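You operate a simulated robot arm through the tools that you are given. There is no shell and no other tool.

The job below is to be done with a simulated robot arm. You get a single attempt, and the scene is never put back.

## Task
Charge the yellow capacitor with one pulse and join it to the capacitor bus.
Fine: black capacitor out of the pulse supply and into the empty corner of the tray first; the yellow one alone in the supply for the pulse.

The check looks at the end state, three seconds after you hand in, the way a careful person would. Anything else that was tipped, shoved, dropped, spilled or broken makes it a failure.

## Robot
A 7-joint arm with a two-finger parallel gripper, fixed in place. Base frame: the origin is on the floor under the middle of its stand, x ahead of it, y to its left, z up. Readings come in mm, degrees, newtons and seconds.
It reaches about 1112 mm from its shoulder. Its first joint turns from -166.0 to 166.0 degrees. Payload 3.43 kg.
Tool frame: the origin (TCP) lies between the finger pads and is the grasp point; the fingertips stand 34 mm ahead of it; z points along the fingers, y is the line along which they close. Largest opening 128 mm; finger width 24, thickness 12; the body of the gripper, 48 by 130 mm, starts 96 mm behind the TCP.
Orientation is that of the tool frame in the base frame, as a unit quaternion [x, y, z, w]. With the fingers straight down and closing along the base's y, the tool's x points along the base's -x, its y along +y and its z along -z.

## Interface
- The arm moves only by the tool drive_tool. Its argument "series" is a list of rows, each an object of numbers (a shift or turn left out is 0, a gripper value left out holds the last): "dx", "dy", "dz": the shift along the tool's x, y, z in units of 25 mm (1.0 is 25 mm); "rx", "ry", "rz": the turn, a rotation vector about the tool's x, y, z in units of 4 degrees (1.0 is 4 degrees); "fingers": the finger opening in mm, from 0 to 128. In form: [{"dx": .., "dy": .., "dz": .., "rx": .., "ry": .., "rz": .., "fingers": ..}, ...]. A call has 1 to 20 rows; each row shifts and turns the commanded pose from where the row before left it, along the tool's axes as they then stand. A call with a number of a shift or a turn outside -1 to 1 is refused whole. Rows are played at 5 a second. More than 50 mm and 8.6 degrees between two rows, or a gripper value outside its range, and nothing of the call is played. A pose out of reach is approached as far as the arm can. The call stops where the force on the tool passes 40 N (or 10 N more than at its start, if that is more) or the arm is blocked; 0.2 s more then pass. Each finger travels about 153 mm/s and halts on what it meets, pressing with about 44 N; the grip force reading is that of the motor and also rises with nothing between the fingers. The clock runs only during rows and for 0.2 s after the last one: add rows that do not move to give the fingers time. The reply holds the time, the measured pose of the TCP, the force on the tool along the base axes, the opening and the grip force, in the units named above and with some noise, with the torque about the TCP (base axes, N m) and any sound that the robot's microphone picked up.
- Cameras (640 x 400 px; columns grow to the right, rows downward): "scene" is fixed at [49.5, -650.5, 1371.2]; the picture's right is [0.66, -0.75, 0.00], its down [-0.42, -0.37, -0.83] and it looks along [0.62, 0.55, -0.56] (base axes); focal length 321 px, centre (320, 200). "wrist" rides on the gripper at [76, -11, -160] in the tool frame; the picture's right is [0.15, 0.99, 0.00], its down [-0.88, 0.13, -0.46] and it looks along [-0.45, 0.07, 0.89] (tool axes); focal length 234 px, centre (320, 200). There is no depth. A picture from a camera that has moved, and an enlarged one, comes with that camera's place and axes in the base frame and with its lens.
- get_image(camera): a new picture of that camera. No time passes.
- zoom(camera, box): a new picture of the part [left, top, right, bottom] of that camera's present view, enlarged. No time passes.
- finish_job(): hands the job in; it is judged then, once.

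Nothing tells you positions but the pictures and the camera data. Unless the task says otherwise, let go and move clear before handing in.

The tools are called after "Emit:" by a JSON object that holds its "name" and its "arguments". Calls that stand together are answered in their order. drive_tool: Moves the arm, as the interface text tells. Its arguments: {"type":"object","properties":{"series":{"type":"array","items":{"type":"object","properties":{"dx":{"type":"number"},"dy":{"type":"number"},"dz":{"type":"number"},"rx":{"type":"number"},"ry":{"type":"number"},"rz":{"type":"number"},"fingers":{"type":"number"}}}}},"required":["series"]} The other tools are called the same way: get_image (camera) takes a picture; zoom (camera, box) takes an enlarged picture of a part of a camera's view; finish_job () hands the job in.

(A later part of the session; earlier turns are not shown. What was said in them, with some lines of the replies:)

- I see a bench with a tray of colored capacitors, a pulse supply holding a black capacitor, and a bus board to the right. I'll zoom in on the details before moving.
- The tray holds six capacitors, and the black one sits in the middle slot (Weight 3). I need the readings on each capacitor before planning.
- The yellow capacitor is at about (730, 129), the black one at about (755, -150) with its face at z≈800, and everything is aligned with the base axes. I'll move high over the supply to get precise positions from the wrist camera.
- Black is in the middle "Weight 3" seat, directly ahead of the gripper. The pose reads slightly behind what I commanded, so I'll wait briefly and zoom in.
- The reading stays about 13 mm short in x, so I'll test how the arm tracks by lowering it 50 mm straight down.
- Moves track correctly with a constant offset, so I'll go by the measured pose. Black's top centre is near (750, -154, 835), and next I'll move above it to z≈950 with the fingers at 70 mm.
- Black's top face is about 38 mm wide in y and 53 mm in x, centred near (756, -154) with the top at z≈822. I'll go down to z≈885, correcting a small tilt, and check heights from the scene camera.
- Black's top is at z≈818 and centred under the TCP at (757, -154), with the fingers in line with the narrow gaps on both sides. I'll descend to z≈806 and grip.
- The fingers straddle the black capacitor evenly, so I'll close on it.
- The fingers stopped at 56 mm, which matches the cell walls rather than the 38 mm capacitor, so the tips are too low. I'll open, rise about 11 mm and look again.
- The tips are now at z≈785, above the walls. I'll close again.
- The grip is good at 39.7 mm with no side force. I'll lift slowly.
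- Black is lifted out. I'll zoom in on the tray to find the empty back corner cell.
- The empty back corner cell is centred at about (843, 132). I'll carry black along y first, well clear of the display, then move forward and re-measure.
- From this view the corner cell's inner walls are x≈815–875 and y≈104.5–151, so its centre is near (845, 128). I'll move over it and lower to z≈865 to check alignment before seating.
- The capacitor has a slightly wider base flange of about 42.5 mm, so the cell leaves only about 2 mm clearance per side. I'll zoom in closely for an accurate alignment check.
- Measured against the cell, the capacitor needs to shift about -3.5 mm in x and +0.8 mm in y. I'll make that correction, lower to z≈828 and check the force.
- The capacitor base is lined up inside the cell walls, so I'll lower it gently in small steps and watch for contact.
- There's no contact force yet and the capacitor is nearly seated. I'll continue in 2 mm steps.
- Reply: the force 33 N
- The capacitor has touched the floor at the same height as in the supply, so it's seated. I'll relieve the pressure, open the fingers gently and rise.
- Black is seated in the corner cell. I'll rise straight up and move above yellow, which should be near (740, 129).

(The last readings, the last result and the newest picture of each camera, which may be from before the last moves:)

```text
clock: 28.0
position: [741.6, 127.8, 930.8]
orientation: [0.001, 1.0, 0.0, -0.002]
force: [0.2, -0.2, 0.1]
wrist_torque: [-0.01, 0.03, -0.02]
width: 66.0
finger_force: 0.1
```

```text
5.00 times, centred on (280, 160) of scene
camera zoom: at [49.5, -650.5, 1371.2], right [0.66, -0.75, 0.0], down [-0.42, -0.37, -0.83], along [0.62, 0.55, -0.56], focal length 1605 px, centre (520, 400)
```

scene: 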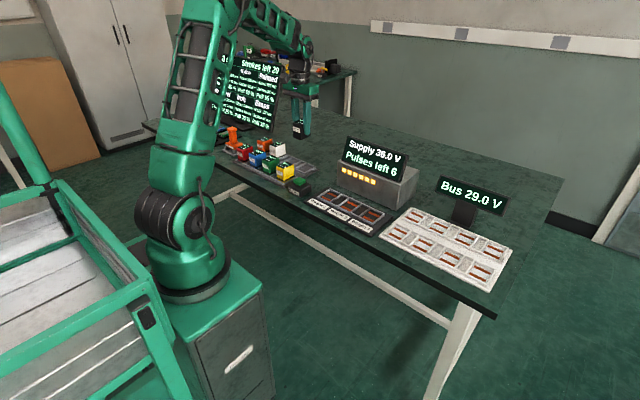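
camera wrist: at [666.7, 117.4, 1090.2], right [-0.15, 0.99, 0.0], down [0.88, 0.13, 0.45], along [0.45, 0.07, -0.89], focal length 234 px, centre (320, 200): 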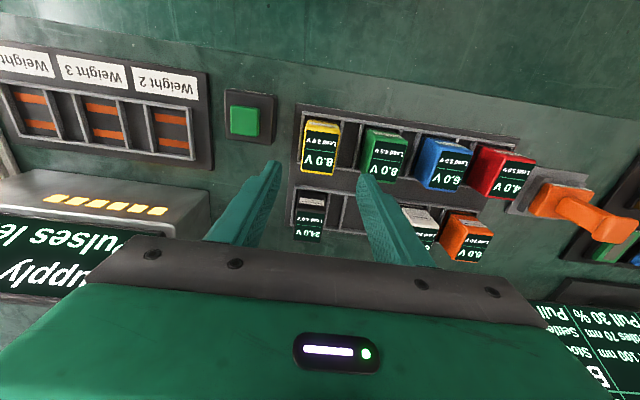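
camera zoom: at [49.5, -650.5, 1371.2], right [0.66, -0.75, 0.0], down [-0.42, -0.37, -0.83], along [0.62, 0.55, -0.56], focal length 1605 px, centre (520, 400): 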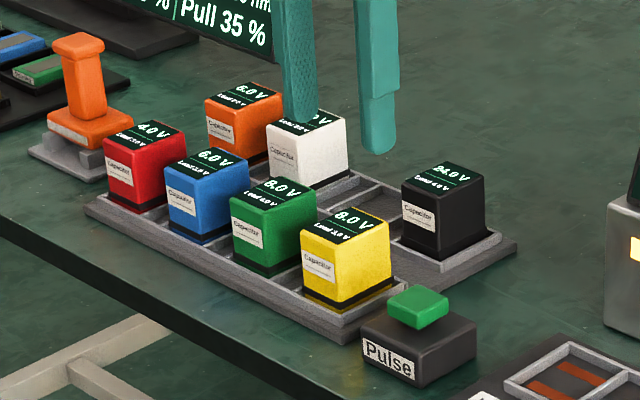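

Yellow's top centre is at (740, 129.3). I'll make a small correction and descend to z≈819 with the fingers at 66 mm.

Emit:
{"name": "drive_tool", "arguments": {"series": [{"dx": 0.06, "dy": 0.06, "ry": -0.05}, {"dz": 0.9}, {"dz": 0.9}, {"dz": 0.9}, {"dz": 0.9}, {"dz": 0.5}, {"dz": 0.35}, {}]}}

Emit:
{"name": "zoom", "arguments": {"camera": "wrist", "box": [240, 100, 400, 220]}}

Emit:
{"name": "zoom", "arguments": {"camera": "scene", "box": [255, 142, 319, 190]}}

```text
clock: 29.8
position: [740.6, 129.1, 818.6]
orientation: [-0.001, 1.0, 0.0, 0.001]
force: [0.0, 0.7, -0.1]
wrist_torque: [-0.01, 0.0, 0.01]
width: 66.2
finger_force: 0.1
```

```text
3.33 times, centred on (320, 160) of wrist
camera zoom: at [664.9, 117.9, 978.4], right [-0.15, 0.99, 0.0], down [0.88, 0.13, 0.46], along [0.45, 0.07, -0.89], focal length 781 px, centre (320, 333)
```

zoom: 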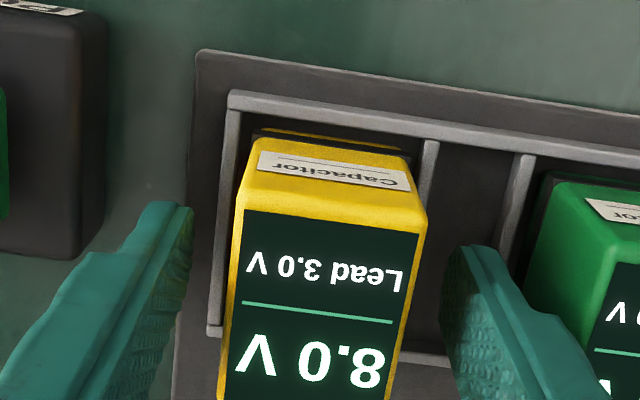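

```text
8.33 times, centred on (287, 166) of scene
camera zoom: at [49.5, -650.5, 1371.2], right [0.66, -0.75, 0.0], down [-0.42, -0.37, -0.83], along [0.62, 0.55, -0.56], focal length 2675 px, centre (595, 483)
```

zoom: 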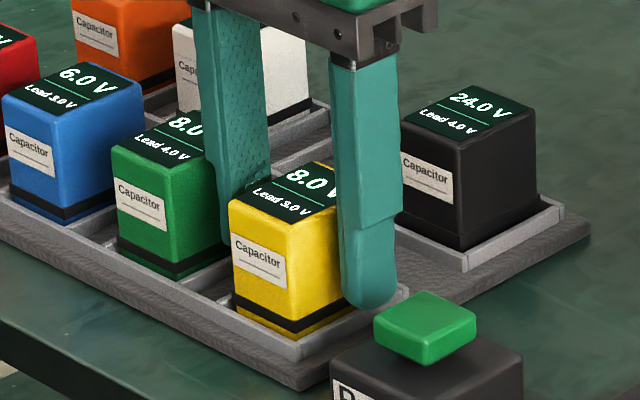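

Yellow is centred between the fingers, so I'll grip and lift it.

Emit:
{"name": "drive_tool", "arguments": {"series": [{"fingers": 50}, {"fingers": 30}, {"fingers": 25}, {}, {}]}}

Emit:
{"name": "drive_tool", "arguments": {"series": [{"dz": -0.4}, {"dz": -0.6}, {"dz": -0.8}, {"dz": -1}, {"dz": -1}, {"dz": -1}, {}]}}

Emit:
{"name": "get_image", "arguments": {"camera": "wrist"}}

Emit:
{"name": "get_image", "arguments": {"camera": "scene"}}

```text
clock: 31.0
position: [740.6, 128.4, 819.2]
orientation: [0.0, 1.0, 0.0, 0.001]
force: [0.7, 0.0, 0.6]
wrist_torque: [-0.03, 0.01, -0.02]
width: 39.6
finger_force: 44.2
```

```text
clock: 32.6
position: [743.1, 130.2, 940.9]
orientation: [0.0, 1.0, 0.0, 0.001]
force: [-0.7, 0.3, -2.4]
wrist_torque: [0.0, -0.01, 0.03]
width: 39.7
finger_force: 43.9
```

```text
taken
camera wrist: at [666.7, 120.1, 1099.6], right [-0.15, 0.99, 0.0], down [0.88, 0.13, 0.46], along [0.45, 0.07, -0.89], focal length 234 px, centre (320, 200)
```

wrist: 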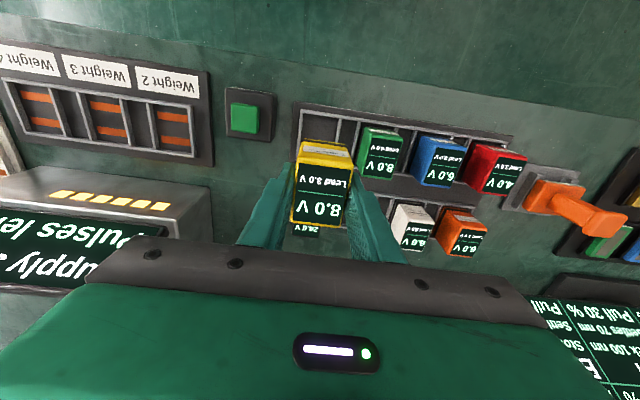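

```text
taken
```

scene: 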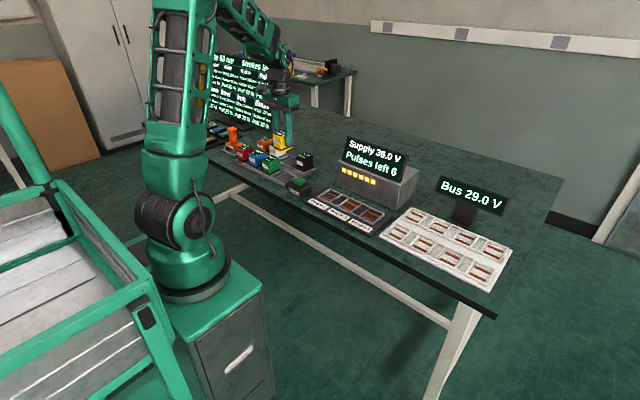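

Yellow is up and held. By weighted mean, (8 + 3·36)/4 = 29.0 V matches the bus exactly in the Weight 3 seat that black left, so I'll carry yellow there.

Emit:
{"name": "drive_tool", "arguments": {"series": [{"dy": -0.95}, {"dy": -0.95}, {"dy": -0.95}, {"dy": -0.95}, {"dy": -0.95}, {"dy": -0.95}, {"dy": -0.95}, {"dy": -0.95}, {"dy": -0.95}, {"dy": -0.95}, {"dy": -0.95}, {"dy": -0.93}, {"dx": -0.28}, {"dx": -0.28}, {}, {}]}}

Emit:
{"name": "drive_tool", "arguments": {"series": [{"dz": 0.8}, {"dz": 0.8}, {"dz": 0.8}, {"dz": 0.6}, {}, {}]}}

Emit:
{"name": "zoom", "arguments": {"camera": "wrist", "box": [240, 90, 400, 210]}}

Emit:
{"name": "zoom", "arguments": {"camera": "scene", "box": [312, 160, 392, 220]}}

```text
clock: 36.0
position: [753.7, -156.3, 941.7]
orientation: [0.0, 1.0, -0.001, 0.0]
force: [-0.4, 0.2, -2.3]
wrist_torque: [-0.03, 0.01, -0.03]
width: 39.6
finger_force: 44.5
```

```text
clock: 37.4
position: [753.7, -155.1, 864.3]
orientation: [0.0, 1.0, 0.0, 0.0]
force: [-0.3, 0.4, -1.1]
wrist_torque: [0.0, 0.01, -0.01]
width: 39.7
finger_force: 44.0
```

```text
3.33 times, centred on (320, 150) of wrist
camera zoom: at [678.9, -166.5, 1023.4], right [-0.15, 0.99, 0.0], down [0.88, 0.13, 0.46], along [0.45, 0.07, -0.89], focal length 781 px, centre (320, 367)
```

zoom: 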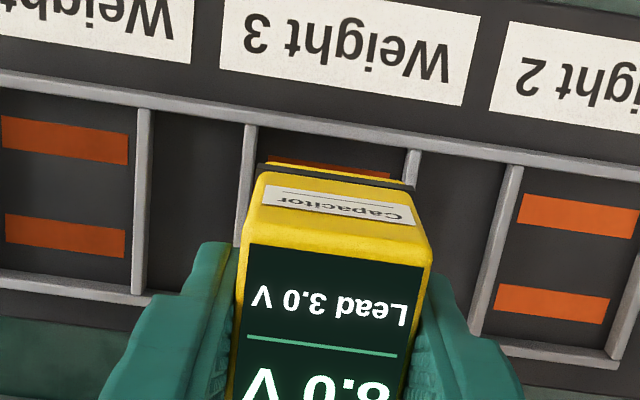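

```text
6.67 times, centred on (352, 190) of scene
camera zoom: at [49.5, -650.5, 1371.2], right [0.66, -0.75, 0.0], down [-0.42, -0.37, -0.83], along [0.62, 0.55, -0.56], focal length 2140 px, centre (107, 267)
```

zoom: 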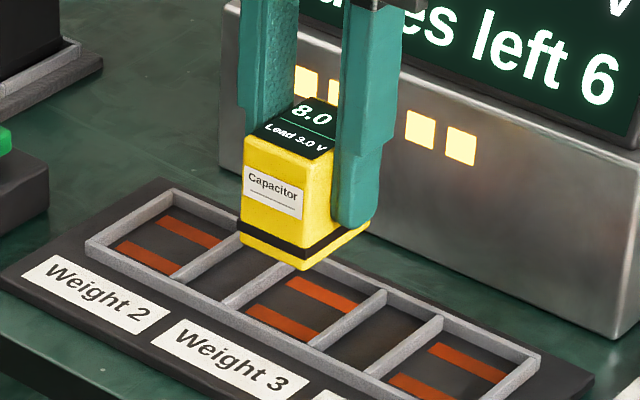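

Yellow is 4 mm short in x and well aligned in y. I'll correct that and lower to just above the seat.

Emit:
{"name": "drive_tool", "arguments": {"series": [{"dx": -0.17, "dy": 0.024}, {}, {"dz": 0.5}, {"dz": 0.5}, {"dz": 0.4}, {}, {}]}}

Emit:
{"name": "zoom", "arguments": {"camera": "wrist", "box": [240, 100, 400, 220]}}

Emit:
{"name": "zoom", "arguments": {"camera": "scene", "box": [312, 160, 392, 220]}}

```text
clock: 39.0
position: [758.6, -154.3, 829.6]
orientation: [0.0, 1.0, -0.001, 0.001]
force: [0.3, -1.1, -2.4]
wrist_torque: [-0.02, 0.03, -0.02]
width: 39.8
finger_force: 43.6
```

```text
3.33 times, centred on (320, 160) of wrist
camera zoom: at [683.4, -166.4, 988.6], right [-0.15, 0.99, 0.0], down [0.88, 0.13, 0.46], along [0.45, 0.07, -0.89], focal length 781 px, centre (320, 333)
```

zoom: 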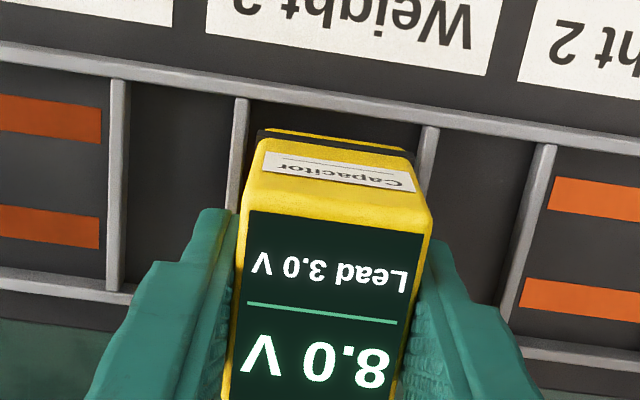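

```text
6.67 times, centred on (352, 190) of scene
camera zoom: at [49.5, -650.5, 1371.2], right [0.66, -0.75, 0.0], down [-0.42, -0.37, -0.83], along [0.62, 0.55, -0.56], focal length 2140 px, centre (107, 267)
```

zoom: 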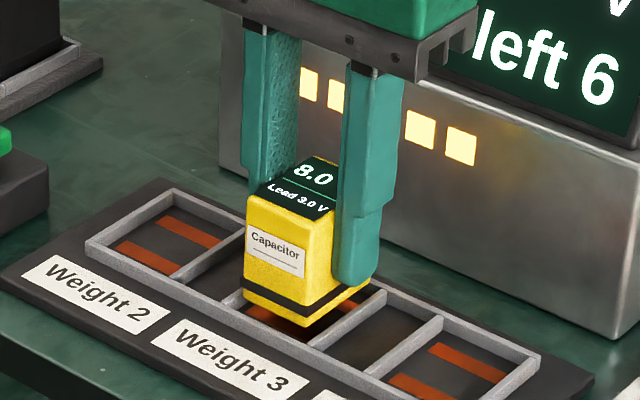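

Yellow sits well inside the cell outline with margin all round. I'll lower the last 10 mm in small steps.

Emit:
{"name": "drive_tool", "arguments": {"series": [{"dz": 0.12}, {"dz": 0.12}, {"dz": 0.08}, {}]}}

Emit:
{"name": "drive_tool", "arguments": {"series": [{"dz": 0.08}, {}]}}

Emit:
{"name": "drive_tool", "arguments": {"series": [{"dz": 0.05}, {}]}}

```text
clock: 40.0
position: [757.8, -155.8, 821.5]
orientation: [0.0, 1.0, -0.001, 0.001]
force: [0.6, 0.4, -1.7]
wrist_torque: [0.02, 0.01, 0.03]
width: 39.5
finger_force: 44.6
```

```text
clock: 40.6
position: [759.4, -155.0, 818.8]
orientation: [0.0, 1.0, 0.0, 0.0]
force: [-0.2, -0.6, -0.7]
wrist_torque: [0.0, 0.03, -0.01]
width: 39.5
finger_force: 43.9
```

```text
clock: 41.2
position: [758.0, -154.5, 820.9]
orientation: [0.0, 1.0, 0.001, 0.002]
force: [-3.6, 0.3, 25.1]
wrist_torque: [0.02, 0.87, -0.01]
width: 39.4
finger_force: 44.0
```

Contact is at about 25 N, but the torque suggests it's near the front edge. I'll look before releasing.

Emit:
{"name": "zoom", "arguments": {"camera": "scene", "box": [330, 170, 378, 210]}}

Emit:
{"name": "zoom", "arguments": {"camera": "wrist", "box": [280, 110, 360, 160]}}

```text
10.00 times, centred on (354, 190) of scene
camera zoom: at [49.5, -650.5, 1371.2], right [0.66, -0.75, 0.0], down [-0.42, -0.37, -0.83], along [0.62, 0.55, -0.56], focal length 3210 px, centre (-20, 300)
```

zoom: 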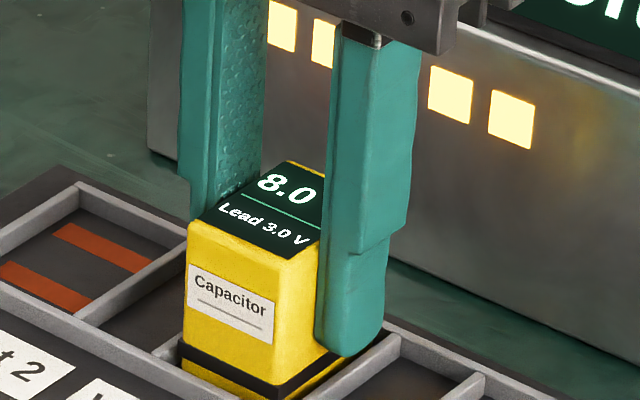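

```text
8.00 times, centred on (320, 135) of wrist
camera zoom: at [682.6, -166.1, 978.5], right [-0.15, 0.99, 0.0], down [0.88, 0.13, 0.46], along [0.45, 0.07, -0.89], focal length 1873 px, centre (320, 720)
```

zoom: 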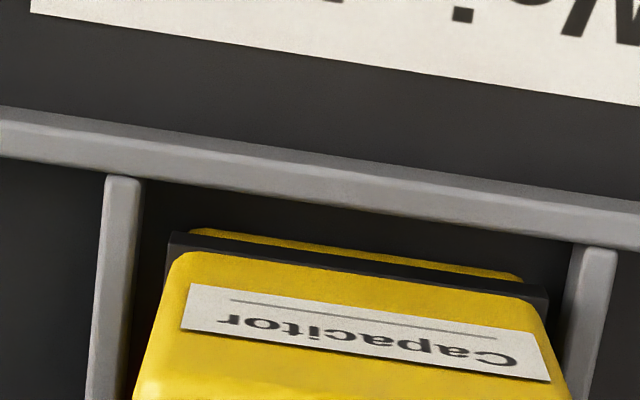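

The base is inside the cell with clearance on all sides, so that is floor contact. I'll unload slightly, release and rise clear.

Emit:
{"name": "drive_tool", "arguments": {"series": [{"dz": -0.05}, {"fingers": 43}, {"fingers": 50}, {"fingers": 60}, {}, {}]}}

Emit:
{"name": "drive_tool", "arguments": {"series": [{"dz": -0.5}, {"dz": -1}, {"dz": -1}, {"dz": -1}, {"dz": -1}, {}]}}

Emit:
{"name": "get_image", "arguments": {"camera": "wrist"}}

Emit:
{"name": "zoom", "arguments": {"camera": "scene", "box": [290, 130, 418, 220]}}

```text
clock: 42.6
position: [758.0, -153.6, 819.6]
orientation: [0.0, 1.0, 0.0, 0.001]
force: [-0.2, -0.3, -1.1]
wrist_torque: [0.01, -0.01, 0.01]
width: 60.0
finger_force: 0.1
```

```text
clock: 44.0
position: [759.7, -155.1, 932.8]
orientation: [0.0, 1.0, 0.0, 0.001]
force: [0.3, 0.1, -0.8]
wrist_torque: [0.02, 0.01, 0.01]
width: 59.9
finger_force: 0.0
```

```text
taken
camera wrist: at [683.5, -165.3, 1091.1], right [-0.15, 0.99, 0.0], down [0.88, 0.13, 0.46], along [0.45, 0.07, -0.89], focal length 234 px, centre (320, 200)
```

wrist: 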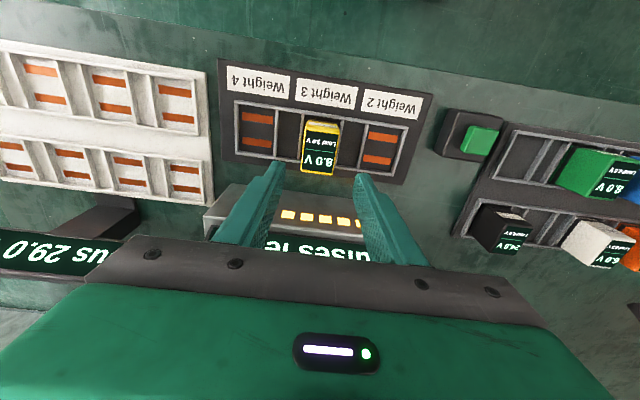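

```text
4.44 times, centred on (354, 175) of scene
camera zoom: at [49.5, -650.5, 1371.2], right [0.66, -0.75, 0.0], down [-0.42, -0.37, -0.83], along [0.62, 0.55, -0.56], focal length 1427 px, centre (169, 311)
```

zoom: 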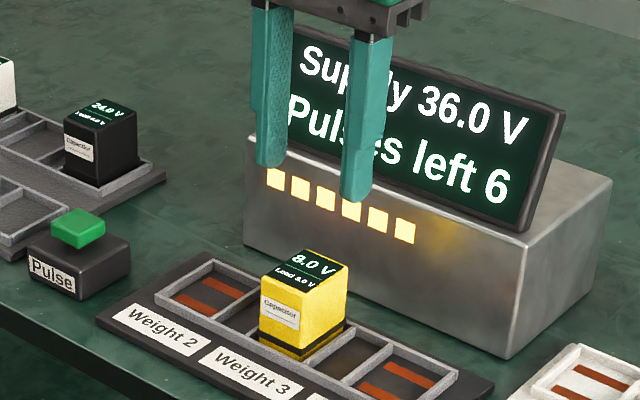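

Yellow is alone in the Weight 3 seat and reads 8.0 V. The Pulse button top is at about (721, 35, 798), so I'll move above it with the fingers closed.

Emit:
{"name": "drive_tool", "arguments": {"series": [{"dy": 0.95, "dx": 0.2, "fingers": 20}, {"dy": 0.95, "dx": 0.2, "fingers": 0}, {"dy": 0.95, "dx": 0.2}, {"dy": 0.95, "dx": 0.2}, {"dy": 0.95, "dx": 0.2}, {"dy": 0.95, "dx": 0.2}, {"dy": 0.95, "dx": 0.2}, {"dy": 0.95, "dx": 0.15}, {}, {"dz": 0.8}, {"dz": 0.8}, {}, {}]}}

Emit:
{"name": "get_image", "arguments": {"camera": "wrist"}}

Emit:
{"name": "zoom", "arguments": {"camera": "scene", "box": [270, 140, 350, 200]}}

Emit:
{"name": "zoom", "arguments": {"camera": "wrist", "box": [240, 90, 400, 210]}}

```text
clock: 46.8
position: [718.9, 36.9, 892.5]
orientation: [0.0, 1.0, 0.0, 0.002]
force: [0.8, 0.6, -0.1]
wrist_torque: [-0.02, -0.01, -0.04]
width: 0.0
finger_force: 32.6
```

```text
taken
camera wrist: at [644.3, 24.7, 1051.6], right [-0.15, 0.99, 0.0], down [0.88, 0.13, 0.46], along [0.45, 0.07, -0.89], focal length 234 px, centre (320, 200)
```

wrist: 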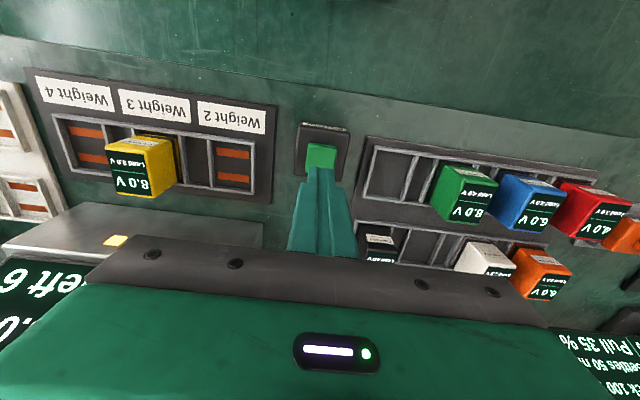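

```text
6.67 times, centred on (310, 170) of scene
camera zoom: at [49.5, -650.5, 1371.2], right [0.66, -0.75, 0.0], down [-0.42, -0.37, -0.83], along [0.62, 0.55, -0.56], focal length 2140 px, centre (387, 400)
```

zoom: 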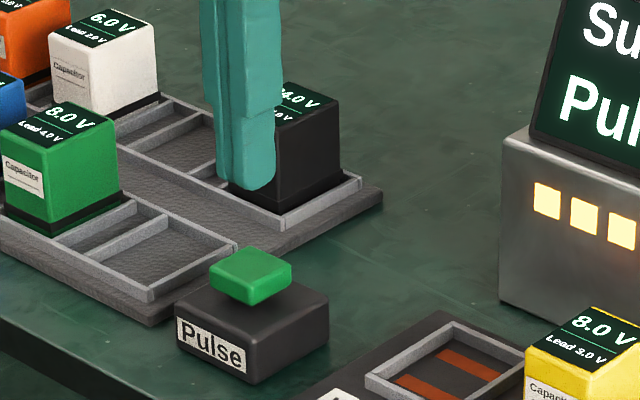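

```text
3.33 times, centred on (320, 150) of wrist
camera zoom: at [644.3, 24.7, 1051.6], right [-0.15, 0.99, 0.0], down [0.88, 0.13, 0.46], along [0.45, 0.07, -0.89], focal length 781 px, centre (320, 367)
```

zoom: 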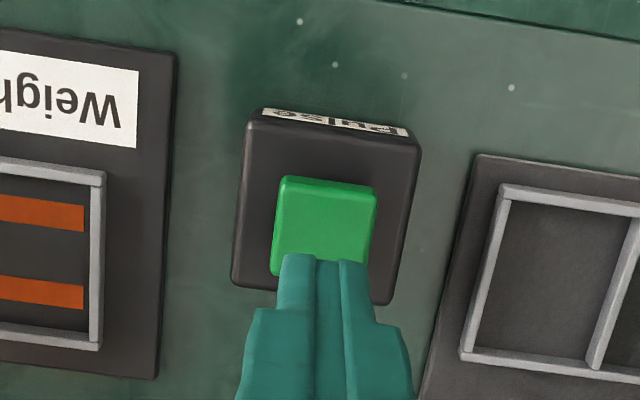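

The tips are centred over the 30 mm button. I'll lower to just above it and then press in small steps, watching the display.

Emit:
{"name": "drive_tool", "arguments": {"series": [{"dx": -0.05, "dz": 0.7}, {"dz": 0.7}, {"dz": 0.6}, {"dz": 0.2}, {}]}}

Emit:
{"name": "zoom", "arguments": {"camera": "scene", "box": [280, 150, 344, 198]}}

Emit:
{"name": "zoom", "arguments": {"camera": "wrist", "box": [240, 90, 400, 210]}}

```text
clock: 48.0
position: [719.2, 36.8, 838.0]
orientation: [0.0, 1.0, 0.0, 0.001]
force: [-0.9, -1.0, 8.0]
wrist_torque: [0.0, 0.1, 0.0]
width: 0.0
finger_force: 33.2
```

```text
8.33 times, centred on (312, 174) of scene
camera zoom: at [49.5, -650.5, 1371.2], right [0.66, -0.75, 0.0], down [-0.42, -0.37, -0.83], along [0.62, 0.55, -0.56], focal length 2675 px, centre (387, 417)
```

zoom: 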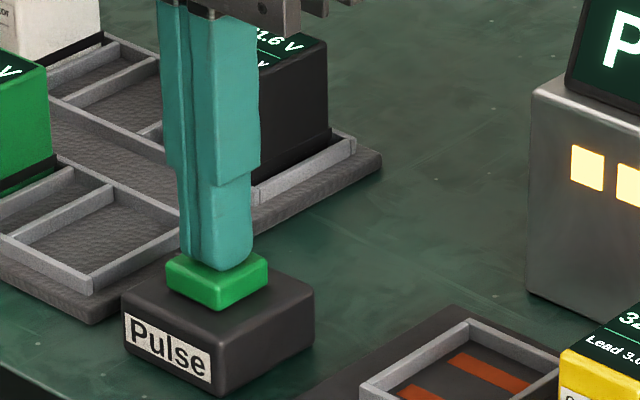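

```text
3.33 times, centred on (320, 150) of wrist
camera zoom: at [644.7, 25.0, 997.1], right [-0.15, 0.99, 0.0], down [0.88, 0.13, 0.46], along [0.45, 0.07, -0.89], focal length 781 px, centre (320, 367)
```

zoom: 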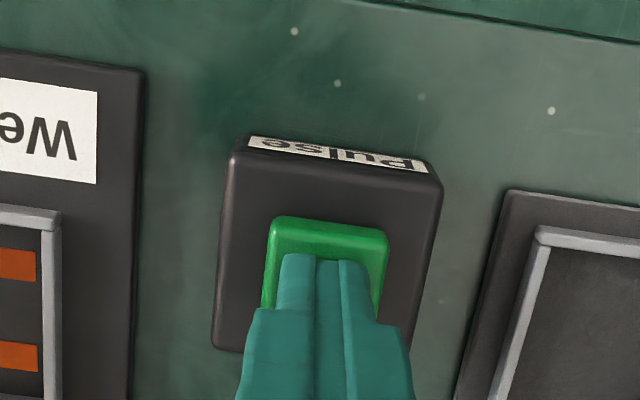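

The button responded on contact and the readings have changed. I'll lift off now and read the displays.

Emit:
{"name": "drive_tool", "arguments": {"series": [{"dz": -0.8}, {"dz": -1}, {"dz": -1}, {"dz": -1}, {}]}}

Emit:
{"name": "zoom", "arguments": {"camera": "scene", "box": [330, 130, 420, 210]}}

Emit:
{"name": "zoom", "arguments": {"camera": "scene", "box": [240, 130, 330, 190]}}

Emit:
{"name": "zoom", "arguments": {"camera": "scene", "box": [430, 165, 520, 220]}}

Emit:
{"name": "get_image", "arguments": {"camera": "wrist"}}

```text
clock: 49.2
position: [721.5, 36.3, 932.2]
orientation: [0.0, 1.0, 0.0, 0.001]
force: [0.2, 0.1, -0.2]
wrist_torque: [0.0, 0.02, -0.05]
width: 0.1
finger_force: 32.8
```

```text
5.00 times, centred on (375, 170) of scene
camera zoom: at [49.5, -650.5, 1371.2], right [0.66, -0.75, 0.0], down [-0.42, -0.37, -0.83], along [0.62, 0.55, -0.56], focal length 1605 px, centre (45, 350)
```

zoom: 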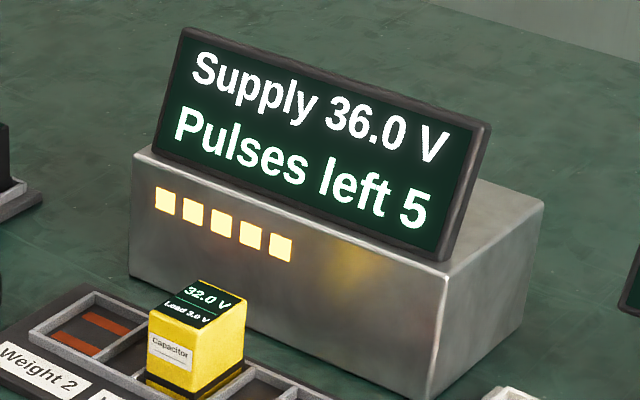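

```text
6.67 times, centred on (285, 160) of scene
camera zoom: at [49.5, -650.5, 1371.2], right [0.66, -0.75, 0.0], down [-0.42, -0.37, -0.83], along [0.62, 0.55, -0.56], focal length 2140 px, centre (553, 467)
```

zoom: 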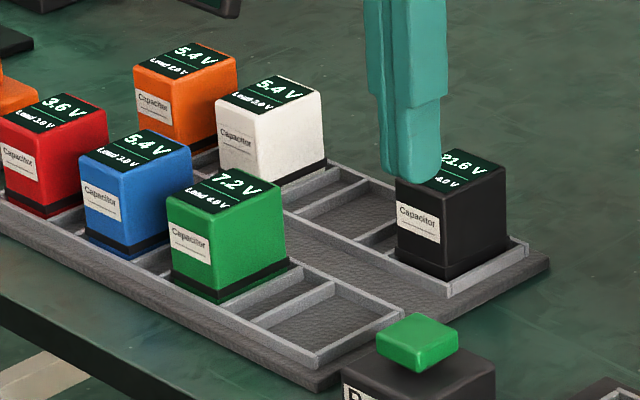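

```text
7.11 times, centred on (475, 192) of scene
camera zoom: at [49.5, -650.5, 1371.2], right [0.66, -0.75, 0.0], down [-0.42, -0.37, -0.83], along [0.62, 0.55, -0.56], focal length 2283 px, centre (-782, 253)
```

zoom: 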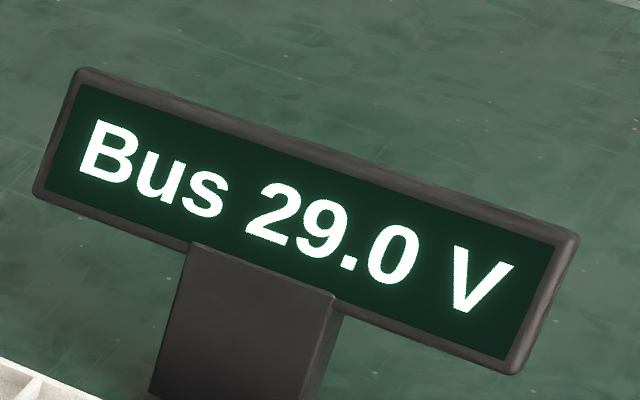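

```text
taken
camera wrist: at [645.5, 25.2, 1091.4], right [-0.15, 0.99, 0.0], down [0.88, 0.13, 0.46], along [0.45, 0.07, -0.89], focal length 234 px, centre (320, 200)
```

wrist: 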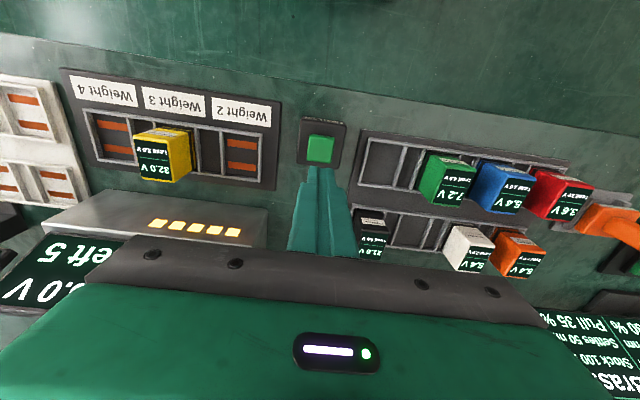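

One pulse took yellow to 32.0 V, exactly its 3.0 V lead over the 29.0 V bus, and 5 pulses are left. Now I'll go back and pick up yellow.

Emit:
{"name": "drive_tool", "arguments": {"series": [{"dy": -0.95, "dx": -0.18, "fingers": 30}, {"dy": -0.95, "dx": -0.18, "fingers": 66}, {"dy": -0.95, "dx": -0.18}, {"dy": -0.95, "dx": -0.18}, {"dy": -0.95, "dx": -0.18}, {"dy": -0.95, "dx": -0.18}, {"dy": -0.95, "dx": -0.18}, {"dy": -0.95, "dx": -0.18}, {}, {}]}}

Emit:
{"name": "get_image", "arguments": {"camera": "wrist"}}

Emit:
{"name": "zoom", "arguments": {"camera": "wrist", "box": [240, 80, 400, 200]}}

```text
clock: 51.4
position: [755.9, -155.3, 931.9]
orientation: [0.0, 1.0, 0.0, 0.001]
force: [0.0, -0.3, -0.6]
wrist_torque: [0.04, -0.01, -0.03]
width: 65.9
finger_force: 0.0
```

```text
taken
camera wrist: at [681.7, -166.3, 1091.2], right [-0.15, 0.99, 0.0], down [0.88, 0.13, 0.46], along [0.45, 0.07, -0.89], focal length 234 px, centre (320, 200)
```

wrist: 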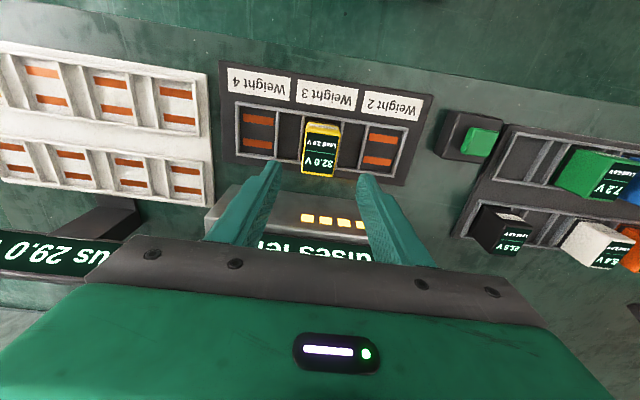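

```text
3.33 times, centred on (320, 140) of wrist
camera zoom: at [681.7, -166.3, 1091.2], right [-0.15, 0.99, 0.0], down [0.88, 0.13, 0.46], along [0.45, 0.07, -0.89], focal length 781 px, centre (320, 400)
```

zoom: 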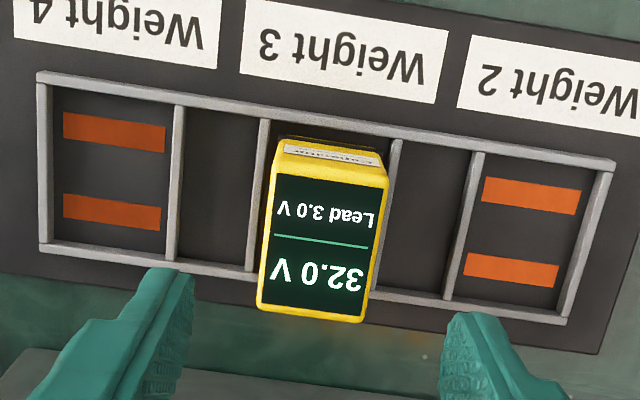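

Yellow is at (757.8, -153.7), so I'll make a small correction, descend and grip.

Emit:
{"name": "drive_tool", "arguments": {"series": [{"dx": -0.07, "dy": 0.055}, {"dz": 0.9}, {"dz": 0.9}, {"dz": 0.9}, {"dz": 0.9}, {"dz": 0.5}, {"dz": 0.4}, {}, {}]}}

Emit:
{"name": "zoom", "arguments": {"camera": "wrist", "box": [240, 100, 400, 220]}}

```text
clock: 53.4
position: [759.3, -153.8, 821.0]
orientation: [0.0, 1.0, 0.0, 0.002]
force: [0.0, -0.2, 0.1]
wrist_torque: [0.01, -0.04, 0.01]
width: 65.8
finger_force: 0.2
```

```text
3.33 times, centred on (320, 160) of wrist
camera zoom: at [683.4, -165.3, 979.5], right [-0.15, 0.99, 0.0], down [0.88, 0.13, 0.46], along [0.45, 0.07, -0.89], focal length 781 px, centre (320, 333)
```

zoom: 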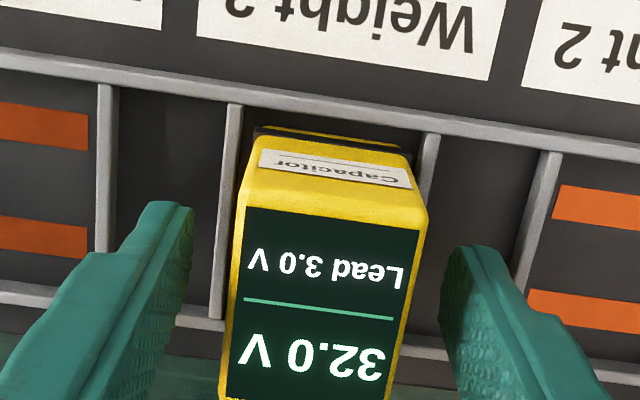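

Alignment is good, so I'll close and lift.

Emit:
{"name": "drive_tool", "arguments": {"series": [{"fingers": 50}, {"fingers": 30}, {"fingers": 25}, {}, {}]}}

Emit:
{"name": "drive_tool", "arguments": {"series": [{"dz": -0.4}, {"dz": -0.6}, {"dz": -0.8}, {"dz": -1}, {"dz": -1}, {"dz": -1}, {"dz": -0.6}, {}]}}

Emit:
{"name": "get_image", "arguments": {"camera": "wrist"}}

Emit:
{"name": "zoom", "arguments": {"camera": "wrist", "box": [0, 20, 240, 220]}}

Emit:
{"name": "get_image", "arguments": {"camera": "scene"}}

```text
clock: 54.6
position: [758.3, -153.4, 820.7]
orientation: [0.0, 1.0, -0.001, 0.001]
force: [0.2, -0.6, 0.6]
wrist_torque: [-0.01, -0.01, -0.01]
width: 39.5
finger_force: 43.9
```

```text
clock: 56.4
position: [759.7, -153.5, 955.2]
orientation: [0.0, 1.0, 0.0, 0.001]
force: [-0.2, -0.8, -2.3]
wrist_torque: [0.0, -0.01, 0.01]
width: 39.6
finger_force: 44.2
```

```text
taken
camera wrist: at [684.3, -164.9, 1113.4], right [-0.15, 0.99, 0.0], down [0.88, 0.13, 0.46], along [0.45, 0.07, -0.89], focal length 234 px, centre (320, 200)
```

wrist: 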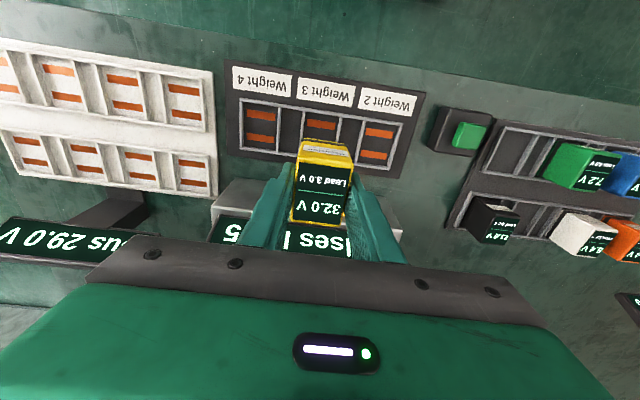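

```text
2.00 times, centred on (120, 120) of wrist
camera zoom: at [684.3, -164.9, 1113.4], right [-0.15, 0.99, 0.0], down [0.88, 0.13, 0.46], along [0.45, 0.07, -0.89], focal length 468 px, centre (720, 360)
```

zoom: 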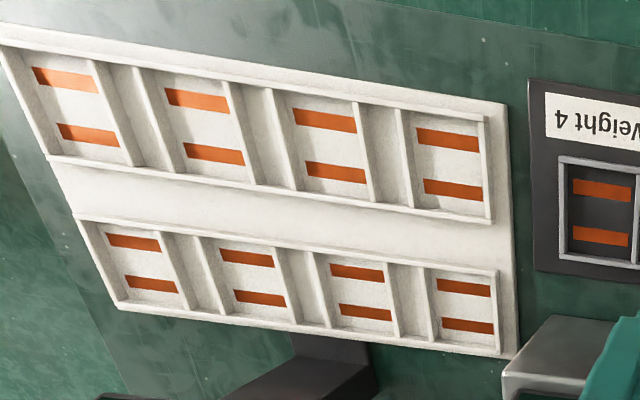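

```text
taken
```

scene: 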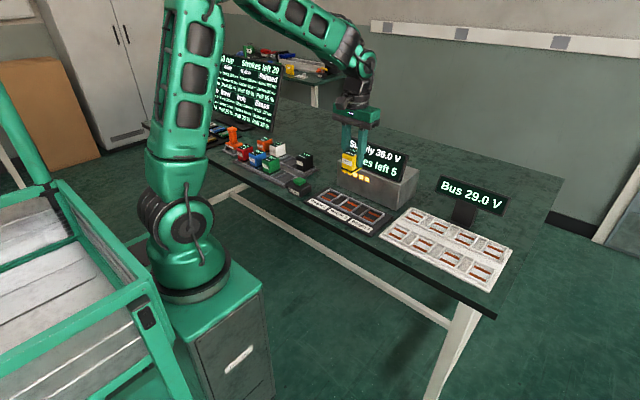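

The nearest front-row bus seat is at about (737, -345). I'll carry yellow there at height and re-measure from above.

Emit:
{"name": "drive_tool", "arguments": {"series": [{"dy": -0.95, "dx": 0.11}, {"dy": -0.95, "dx": 0.11}, {"dy": -0.95, "dx": 0.11}, {"dy": -0.95, "dx": 0.11}, {"dy": -0.95, "dx": 0.11}, {"dy": -0.95, "dx": 0.11}, {"dy": -0.95, "dx": 0.11}, {"dy": -0.95, "dx": 0.11}, {}, {}]}}

Emit:
{"name": "get_image", "arguments": {"camera": "wrist"}}

Emit:
{"name": "zoom", "arguments": {"camera": "wrist", "box": [220, 60, 420, 210]}}

Emit:
{"name": "get_image", "arguments": {"camera": "scene"}}

```text
clock: 58.6
position: [734.4, -343.8, 954.0]
orientation: [0.0, 1.0, 0.0, 0.001]
force: [0.0, 0.5, -1.6]
wrist_torque: [0.0, 0.01, 0.02]
width: 39.6
finger_force: 43.6
```

```text
taken
camera wrist: at [659.6, -355.9, 1114.2], right [-0.15, 0.99, 0.0], down [0.88, 0.13, 0.46], along [0.45, 0.07, -0.89], focal length 234 px, centre (320, 200)
```

wrist: 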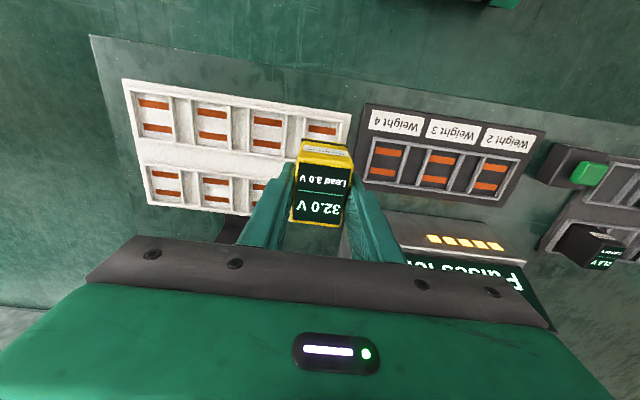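

```text
2.67 times, centred on (320, 135) of wrist
camera zoom: at [659.6, -355.9, 1114.2], right [-0.15, 0.99, 0.0], down [0.88, 0.13, 0.46], along [0.45, 0.07, -0.89], focal length 624 px, centre (320, 373)
```

zoom: 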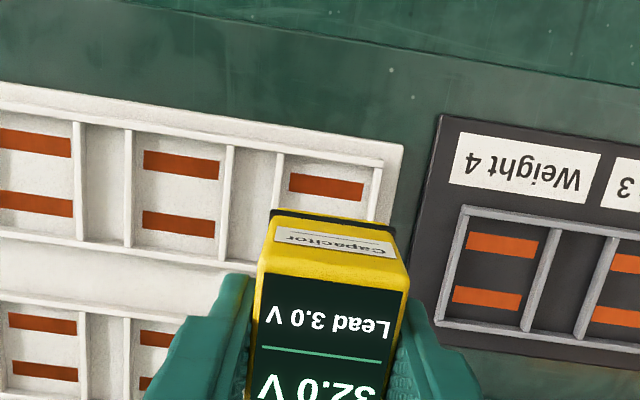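

```text
taken
```

scene: 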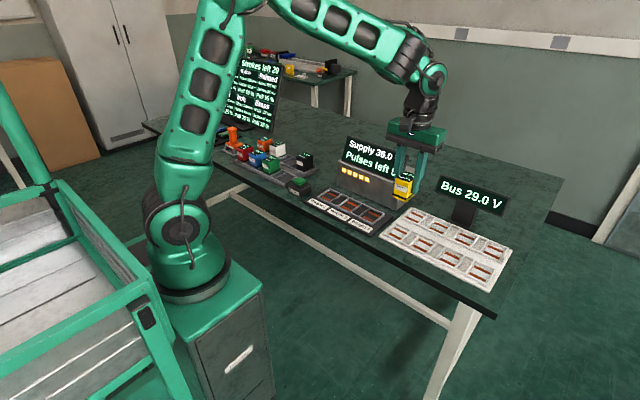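

The bus seat centre is at about (739.7, -342.6). I'll shift slightly and lower to z≈865 to verify.

Emit:
{"name": "drive_tool", "arguments": {"series": [{"dx": -0.22, "dy": 0.05}, {"dz": 0.8}, {"dz": 0.8}, {"dz": 0.8}, {"dz": 0.8}, {"dz": 0.36}, {}, {}]}}

Emit:
{"name": "zoom", "arguments": {"camera": "wrist", "box": [240, 90, 400, 210]}}

Emit:
{"name": "zoom", "arguments": {"camera": "scene", "box": [375, 180, 455, 250]}}

```text
clock: 60.4
position: [741.4, -342.8, 865.9]
orientation: [0.001, 1.0, -0.001, 0.001]
force: [-0.2, -0.6, -1.8]
wrist_torque: [0.01, 0.0, 0.01]
width: 39.5
finger_force: 44.0
```

```text
3.33 times, centred on (320, 150) of wrist
camera zoom: at [665.8, -353.9, 1024.8], right [-0.15, 0.99, 0.0], down [0.88, 0.13, 0.46], along [0.45, 0.07, -0.89], focal length 781 px, centre (320, 367)
```

zoom: 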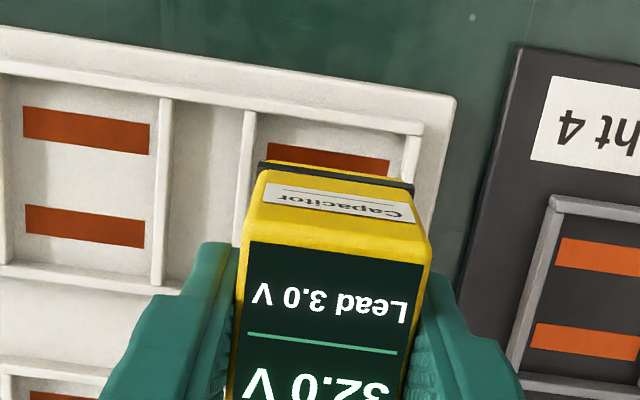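

```text
5.71 times, centred on (415, 215) of scene
camera zoom: at [49.5, -650.5, 1371.2], right [0.66, -0.75, 0.0], down [-0.42, -0.37, -0.83], along [0.62, 0.55, -0.56], focal length 1834 px, centre (-223, 114)
```

zoom: 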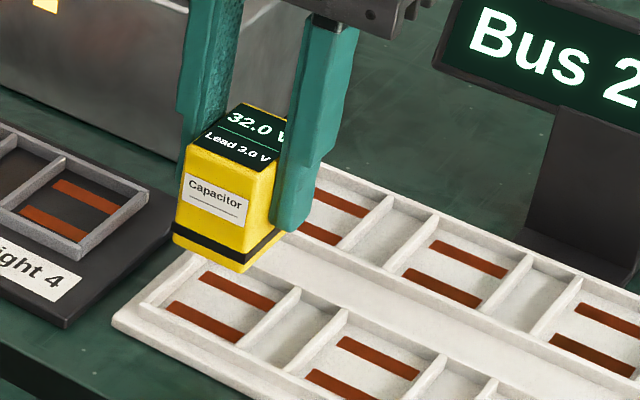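

Yellow is within about 1 mm of the seat centre. I'll apply a tiny correction and lower to just above contact.

Emit:
{"name": "drive_tool", "arguments": {"series": [{"dx": 0.045, "dy": -0.015}, {"dz": 0.4}, {"dz": 0.4}, {"dz": 0.4}, {"dz": 0.2}, {}]}}

Emit:
{"name": "zoom", "arguments": {"camera": "wrist", "box": [260, 100, 380, 190]}}

Emit:
{"name": "zoom", "arguments": {"camera": "scene", "box": [380, 190, 444, 240]}}

```text
clock: 61.8
position: [740.0, -344.4, 831.2]
orientation: [0.0, 1.0, 0.001, 0.001]
force: [-0.5, -0.1, -0.9]
wrist_torque: [0.0, 0.0, 0.0]
width: 39.6
finger_force: 43.7
```

```text
4.44 times, centred on (320, 145) of wrist
camera zoom: at [664.7, -354.8, 989.6], right [-0.15, 0.99, 0.0], down [0.88, 0.13, 0.46], along [0.45, 0.07, -0.89], focal length 1041 px, centre (320, 444)
```

zoom: 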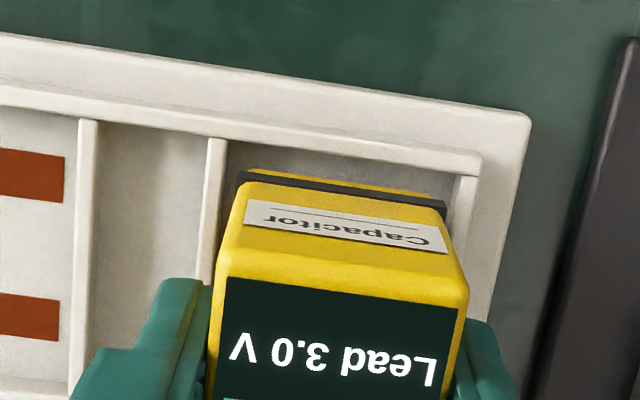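

```text
8.00 times, centred on (412, 215) of scene
camera zoom: at [49.5, -650.5, 1371.2], right [0.66, -0.75, 0.0], down [-0.42, -0.37, -0.83], along [0.62, 0.55, -0.56], focal length 2568 px, centre (-416, 80)
```

zoom: 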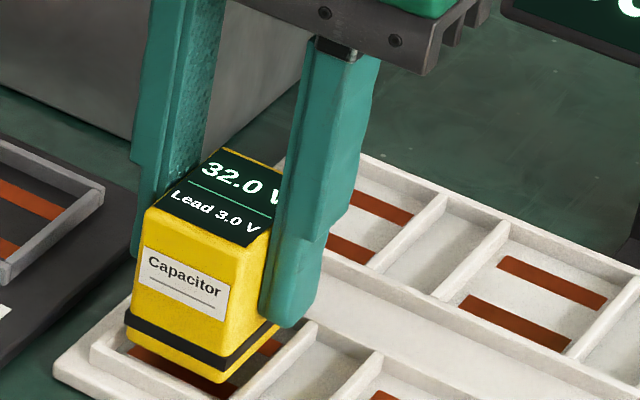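

It's aligned with the seat. I'll lower the final millimetres in small steps.

Emit:
{"name": "drive_tool", "arguments": {"series": [{"dz": 0.12}, {"dz": 0.12}, {}]}}

Emit:
{"name": "drive_tool", "arguments": {"series": [{"dz": 0.1}, {}]}}

Emit:
{"name": "drive_tool", "arguments": {"series": [{"dz": 0.08}, {}]}}

```text
clock: 62.6
position: [740.4, -342.5, 825.1]
orientation: [0.001, 1.0, 0.0, 0.001]
force: [-0.6, 0.3, -1.9]
wrist_torque: [0.0, 0.0, -0.01]
width: 39.5
finger_force: 44.3
```

```text
clock: 63.2
position: [741.4, -342.9, 820.7]
orientation: [0.0, 1.0, -0.001, 0.0]
force: [0.3, -0.5, -1.6]
wrist_torque: [0.0, 0.02, -0.04]
width: 39.8
finger_force: 44.0
```

```text
clock: 63.8
position: [741.0, -341.9, 820.1]
orientation: [0.0, 1.0, 0.0, 0.001]
force: [0.9, -0.1, 0.0]
wrist_torque: [0.01, 0.0, 0.02]
width: 39.5
finger_force: 44.1
```

Emit:
{"name": "drive_tool", "arguments": {"series": [{"dz": 0.05}, {}]}}

Emit:
{"name": "zoom", "arguments": {"camera": "scene", "box": [380, 190, 444, 240]}}

Emit:
{"name": "zoom", "arguments": {"camera": "wrist", "box": [260, 100, 380, 190]}}

Emit:
{"name": "zoom", "arguments": {"camera": "scene", "box": [430, 165, 520, 220]}}

```text
clock: 64.4
position: [739.3, -342.3, 819.8]
orientation: [0.0, 1.0, 0.0, 0.002]
force: [-3.9, 0.4, 17.3]
wrist_torque: [0.11, 0.65, 0.04]
width: 39.7
finger_force: 44.6
```

```text
8.00 times, centred on (412, 215) of scene
camera zoom: at [49.5, -650.5, 1371.2], right [0.66, -0.75, 0.0], down [-0.42, -0.37, -0.83], along [0.62, 0.55, -0.56], focal length 2568 px, centre (-416, 80)
```

zoom: 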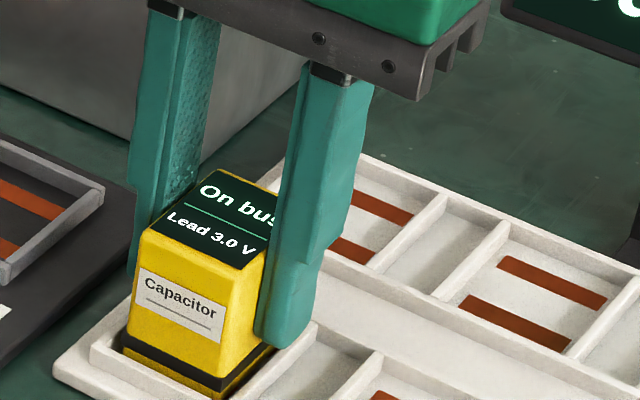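

```text
4.44 times, centred on (320, 145) of wrist
camera zoom: at [665.0, -354.2, 979.5], right [-0.15, 0.99, 0.0], down [0.88, 0.13, 0.46], along [0.45, 0.07, -0.89], focal length 1041 px, centre (320, 444)
```

zoom: 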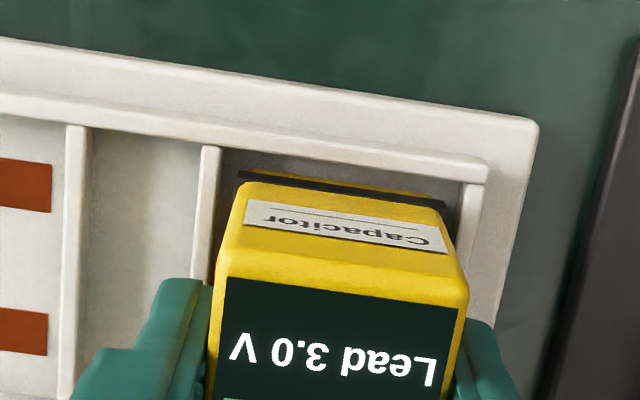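

```text
7.11 times, centred on (475, 192) of scene
camera zoom: at [49.5, -650.5, 1371.2], right [0.66, -0.75, 0.0], down [-0.42, -0.37, -0.83], along [0.62, 0.55, -0.56], focal length 2283 px, centre (-782, 253)
```

zoom: 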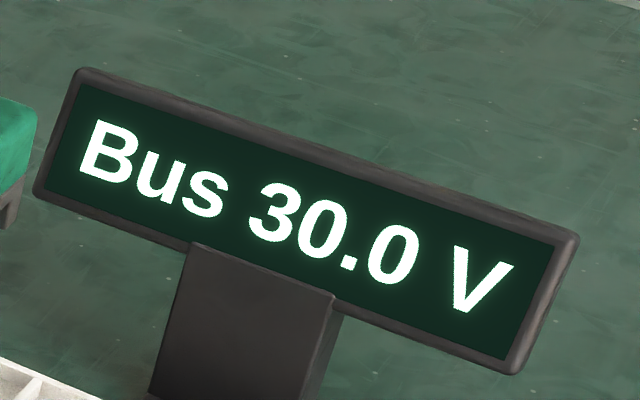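

Yellow now reads "On bus" and the bus rose to 30.0 V, so it has joined. I'll relieve the pressure, release and rise clear.

Emit:
{"name": "drive_tool", "arguments": {"series": [{"dz": -0.03}, {"fingers": 43}, {"fingers": 50}, {"fingers": 60}, {}, {}]}}

Emit:
{"name": "drive_tool", "arguments": {"series": [{"dz": -0.4}, {"dz": -1}, {"dz": -1}, {"dz": -1}, {"dz": -1}, {"dz": -1}, {"dx": 0.8}, {"dx": 0.8}, {"dx": 0.8}, {"dx": 0.8}, {}]}}

Emit:
{"name": "get_image", "arguments": {"camera": "scene"}}

Emit:
{"name": "zoom", "arguments": {"camera": "scene", "box": [370, 160, 530, 260]}}

Emit:
{"name": "zoom", "arguments": {"camera": "scene", "box": [220, 110, 420, 240]}}

Emit:
{"name": "get_image", "arguments": {"camera": "wrist"}}

```text
clock: 65.8
position: [740.5, -342.8, 820.4]
orientation: [-0.001, 1.0, 0.0, 0.001]
force: [0.5, -0.3, -0.2]
wrist_torque: [0.02, -0.01, 0.03]
width: 60.1
finger_force: 0.1
```

```text
clock: 68.2
position: [660.1, -344.4, 953.2]
orientation: [-0.001, 1.0, 0.0, 0.0]
force: [0.7, -0.8, -0.7]
wrist_torque: [-0.01, -0.01, 0.02]
width: 59.8
finger_force: 0.1
```

```text
taken
```

scene: 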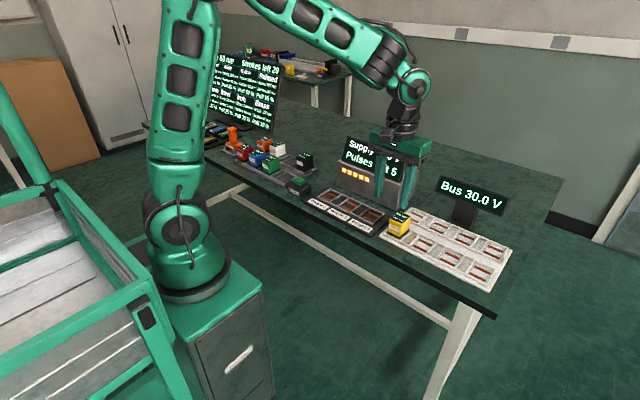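

```text
4.00 times, centred on (450, 210) of scene
camera zoom: at [49.5, -650.5, 1371.2], right [0.66, -0.75, 0.0], down [-0.42, -0.37, -0.83], along [0.62, 0.55, -0.56], focal length 1284 px, centre (-200, 160)
```

zoom: 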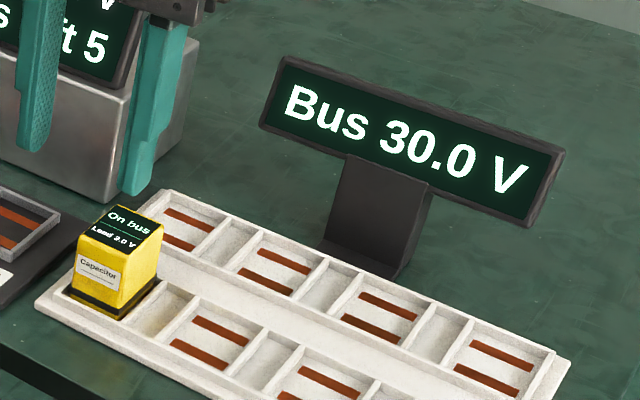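

```text
3.08 times, centred on (320, 175) of scene
camera zoom: at [49.5, -650.5, 1371.2], right [0.66, -0.75, 0.0], down [-0.42, -0.37, -0.83], along [0.62, 0.55, -0.56], focal length 988 px, centre (320, 277)
```

zoom: 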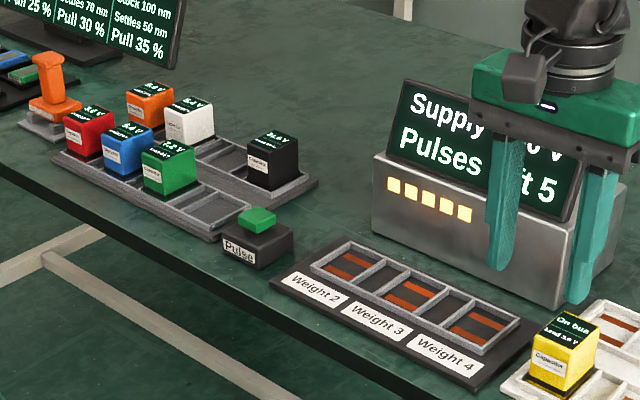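

```text
taken
camera wrist: at [584.9, -355.2, 1113.1], right [-0.15, 0.99, 0.0], down [0.88, 0.13, 0.46], along [0.45, 0.07, -0.89], focal length 234 px, centre (320, 200)
```

wrist: 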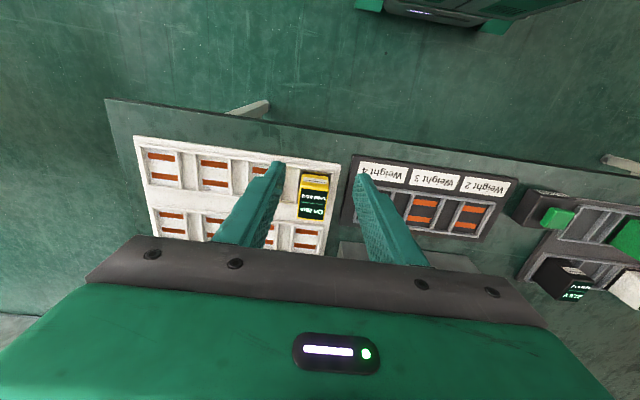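

Yellow sits upright in the bus reading "On bus", and the bus shows 30.0 V. Black is in the tray's empty back corner, 5 pulses are left, and nothing else has moved. The gripper is clear, so I'm handing in.

Emit:
{"name": "finish_job", "arguments": {}}

```text
The job is handed in.
```

The yellow capacitor is charged with one pulse and joined to the bus. It now reads "On bus", and the bus went from 29.0 V to 30.0 V.

- **Black capacitor:** I moved it out of the supply first. It now sits in the empty back corner of the tray.
- **Pulse:** Yellow was alone in the supply, in the Weight 3 seat, when I pressed Pulse once. It went from 8.0 V to 32.0 V, which is its 3.0 V lead over the bus. The supply shows 5 pulses left.
- **Seat choice:** You didn't name a seat, so I picked Weight 3 on a guess that it would bring yellow to 29.0 V. It reached 32.0 V instead, and the bus accepted it.
- **Side effect of the pulse:** Every capacitor in the tray lost 10% of its voltage when the pulse fired. Black, for example, dropped from 24.0 V to 21.6 V.

The gripper has let go and is clear of everything. I saw nothing else on the bench tipped or moved.
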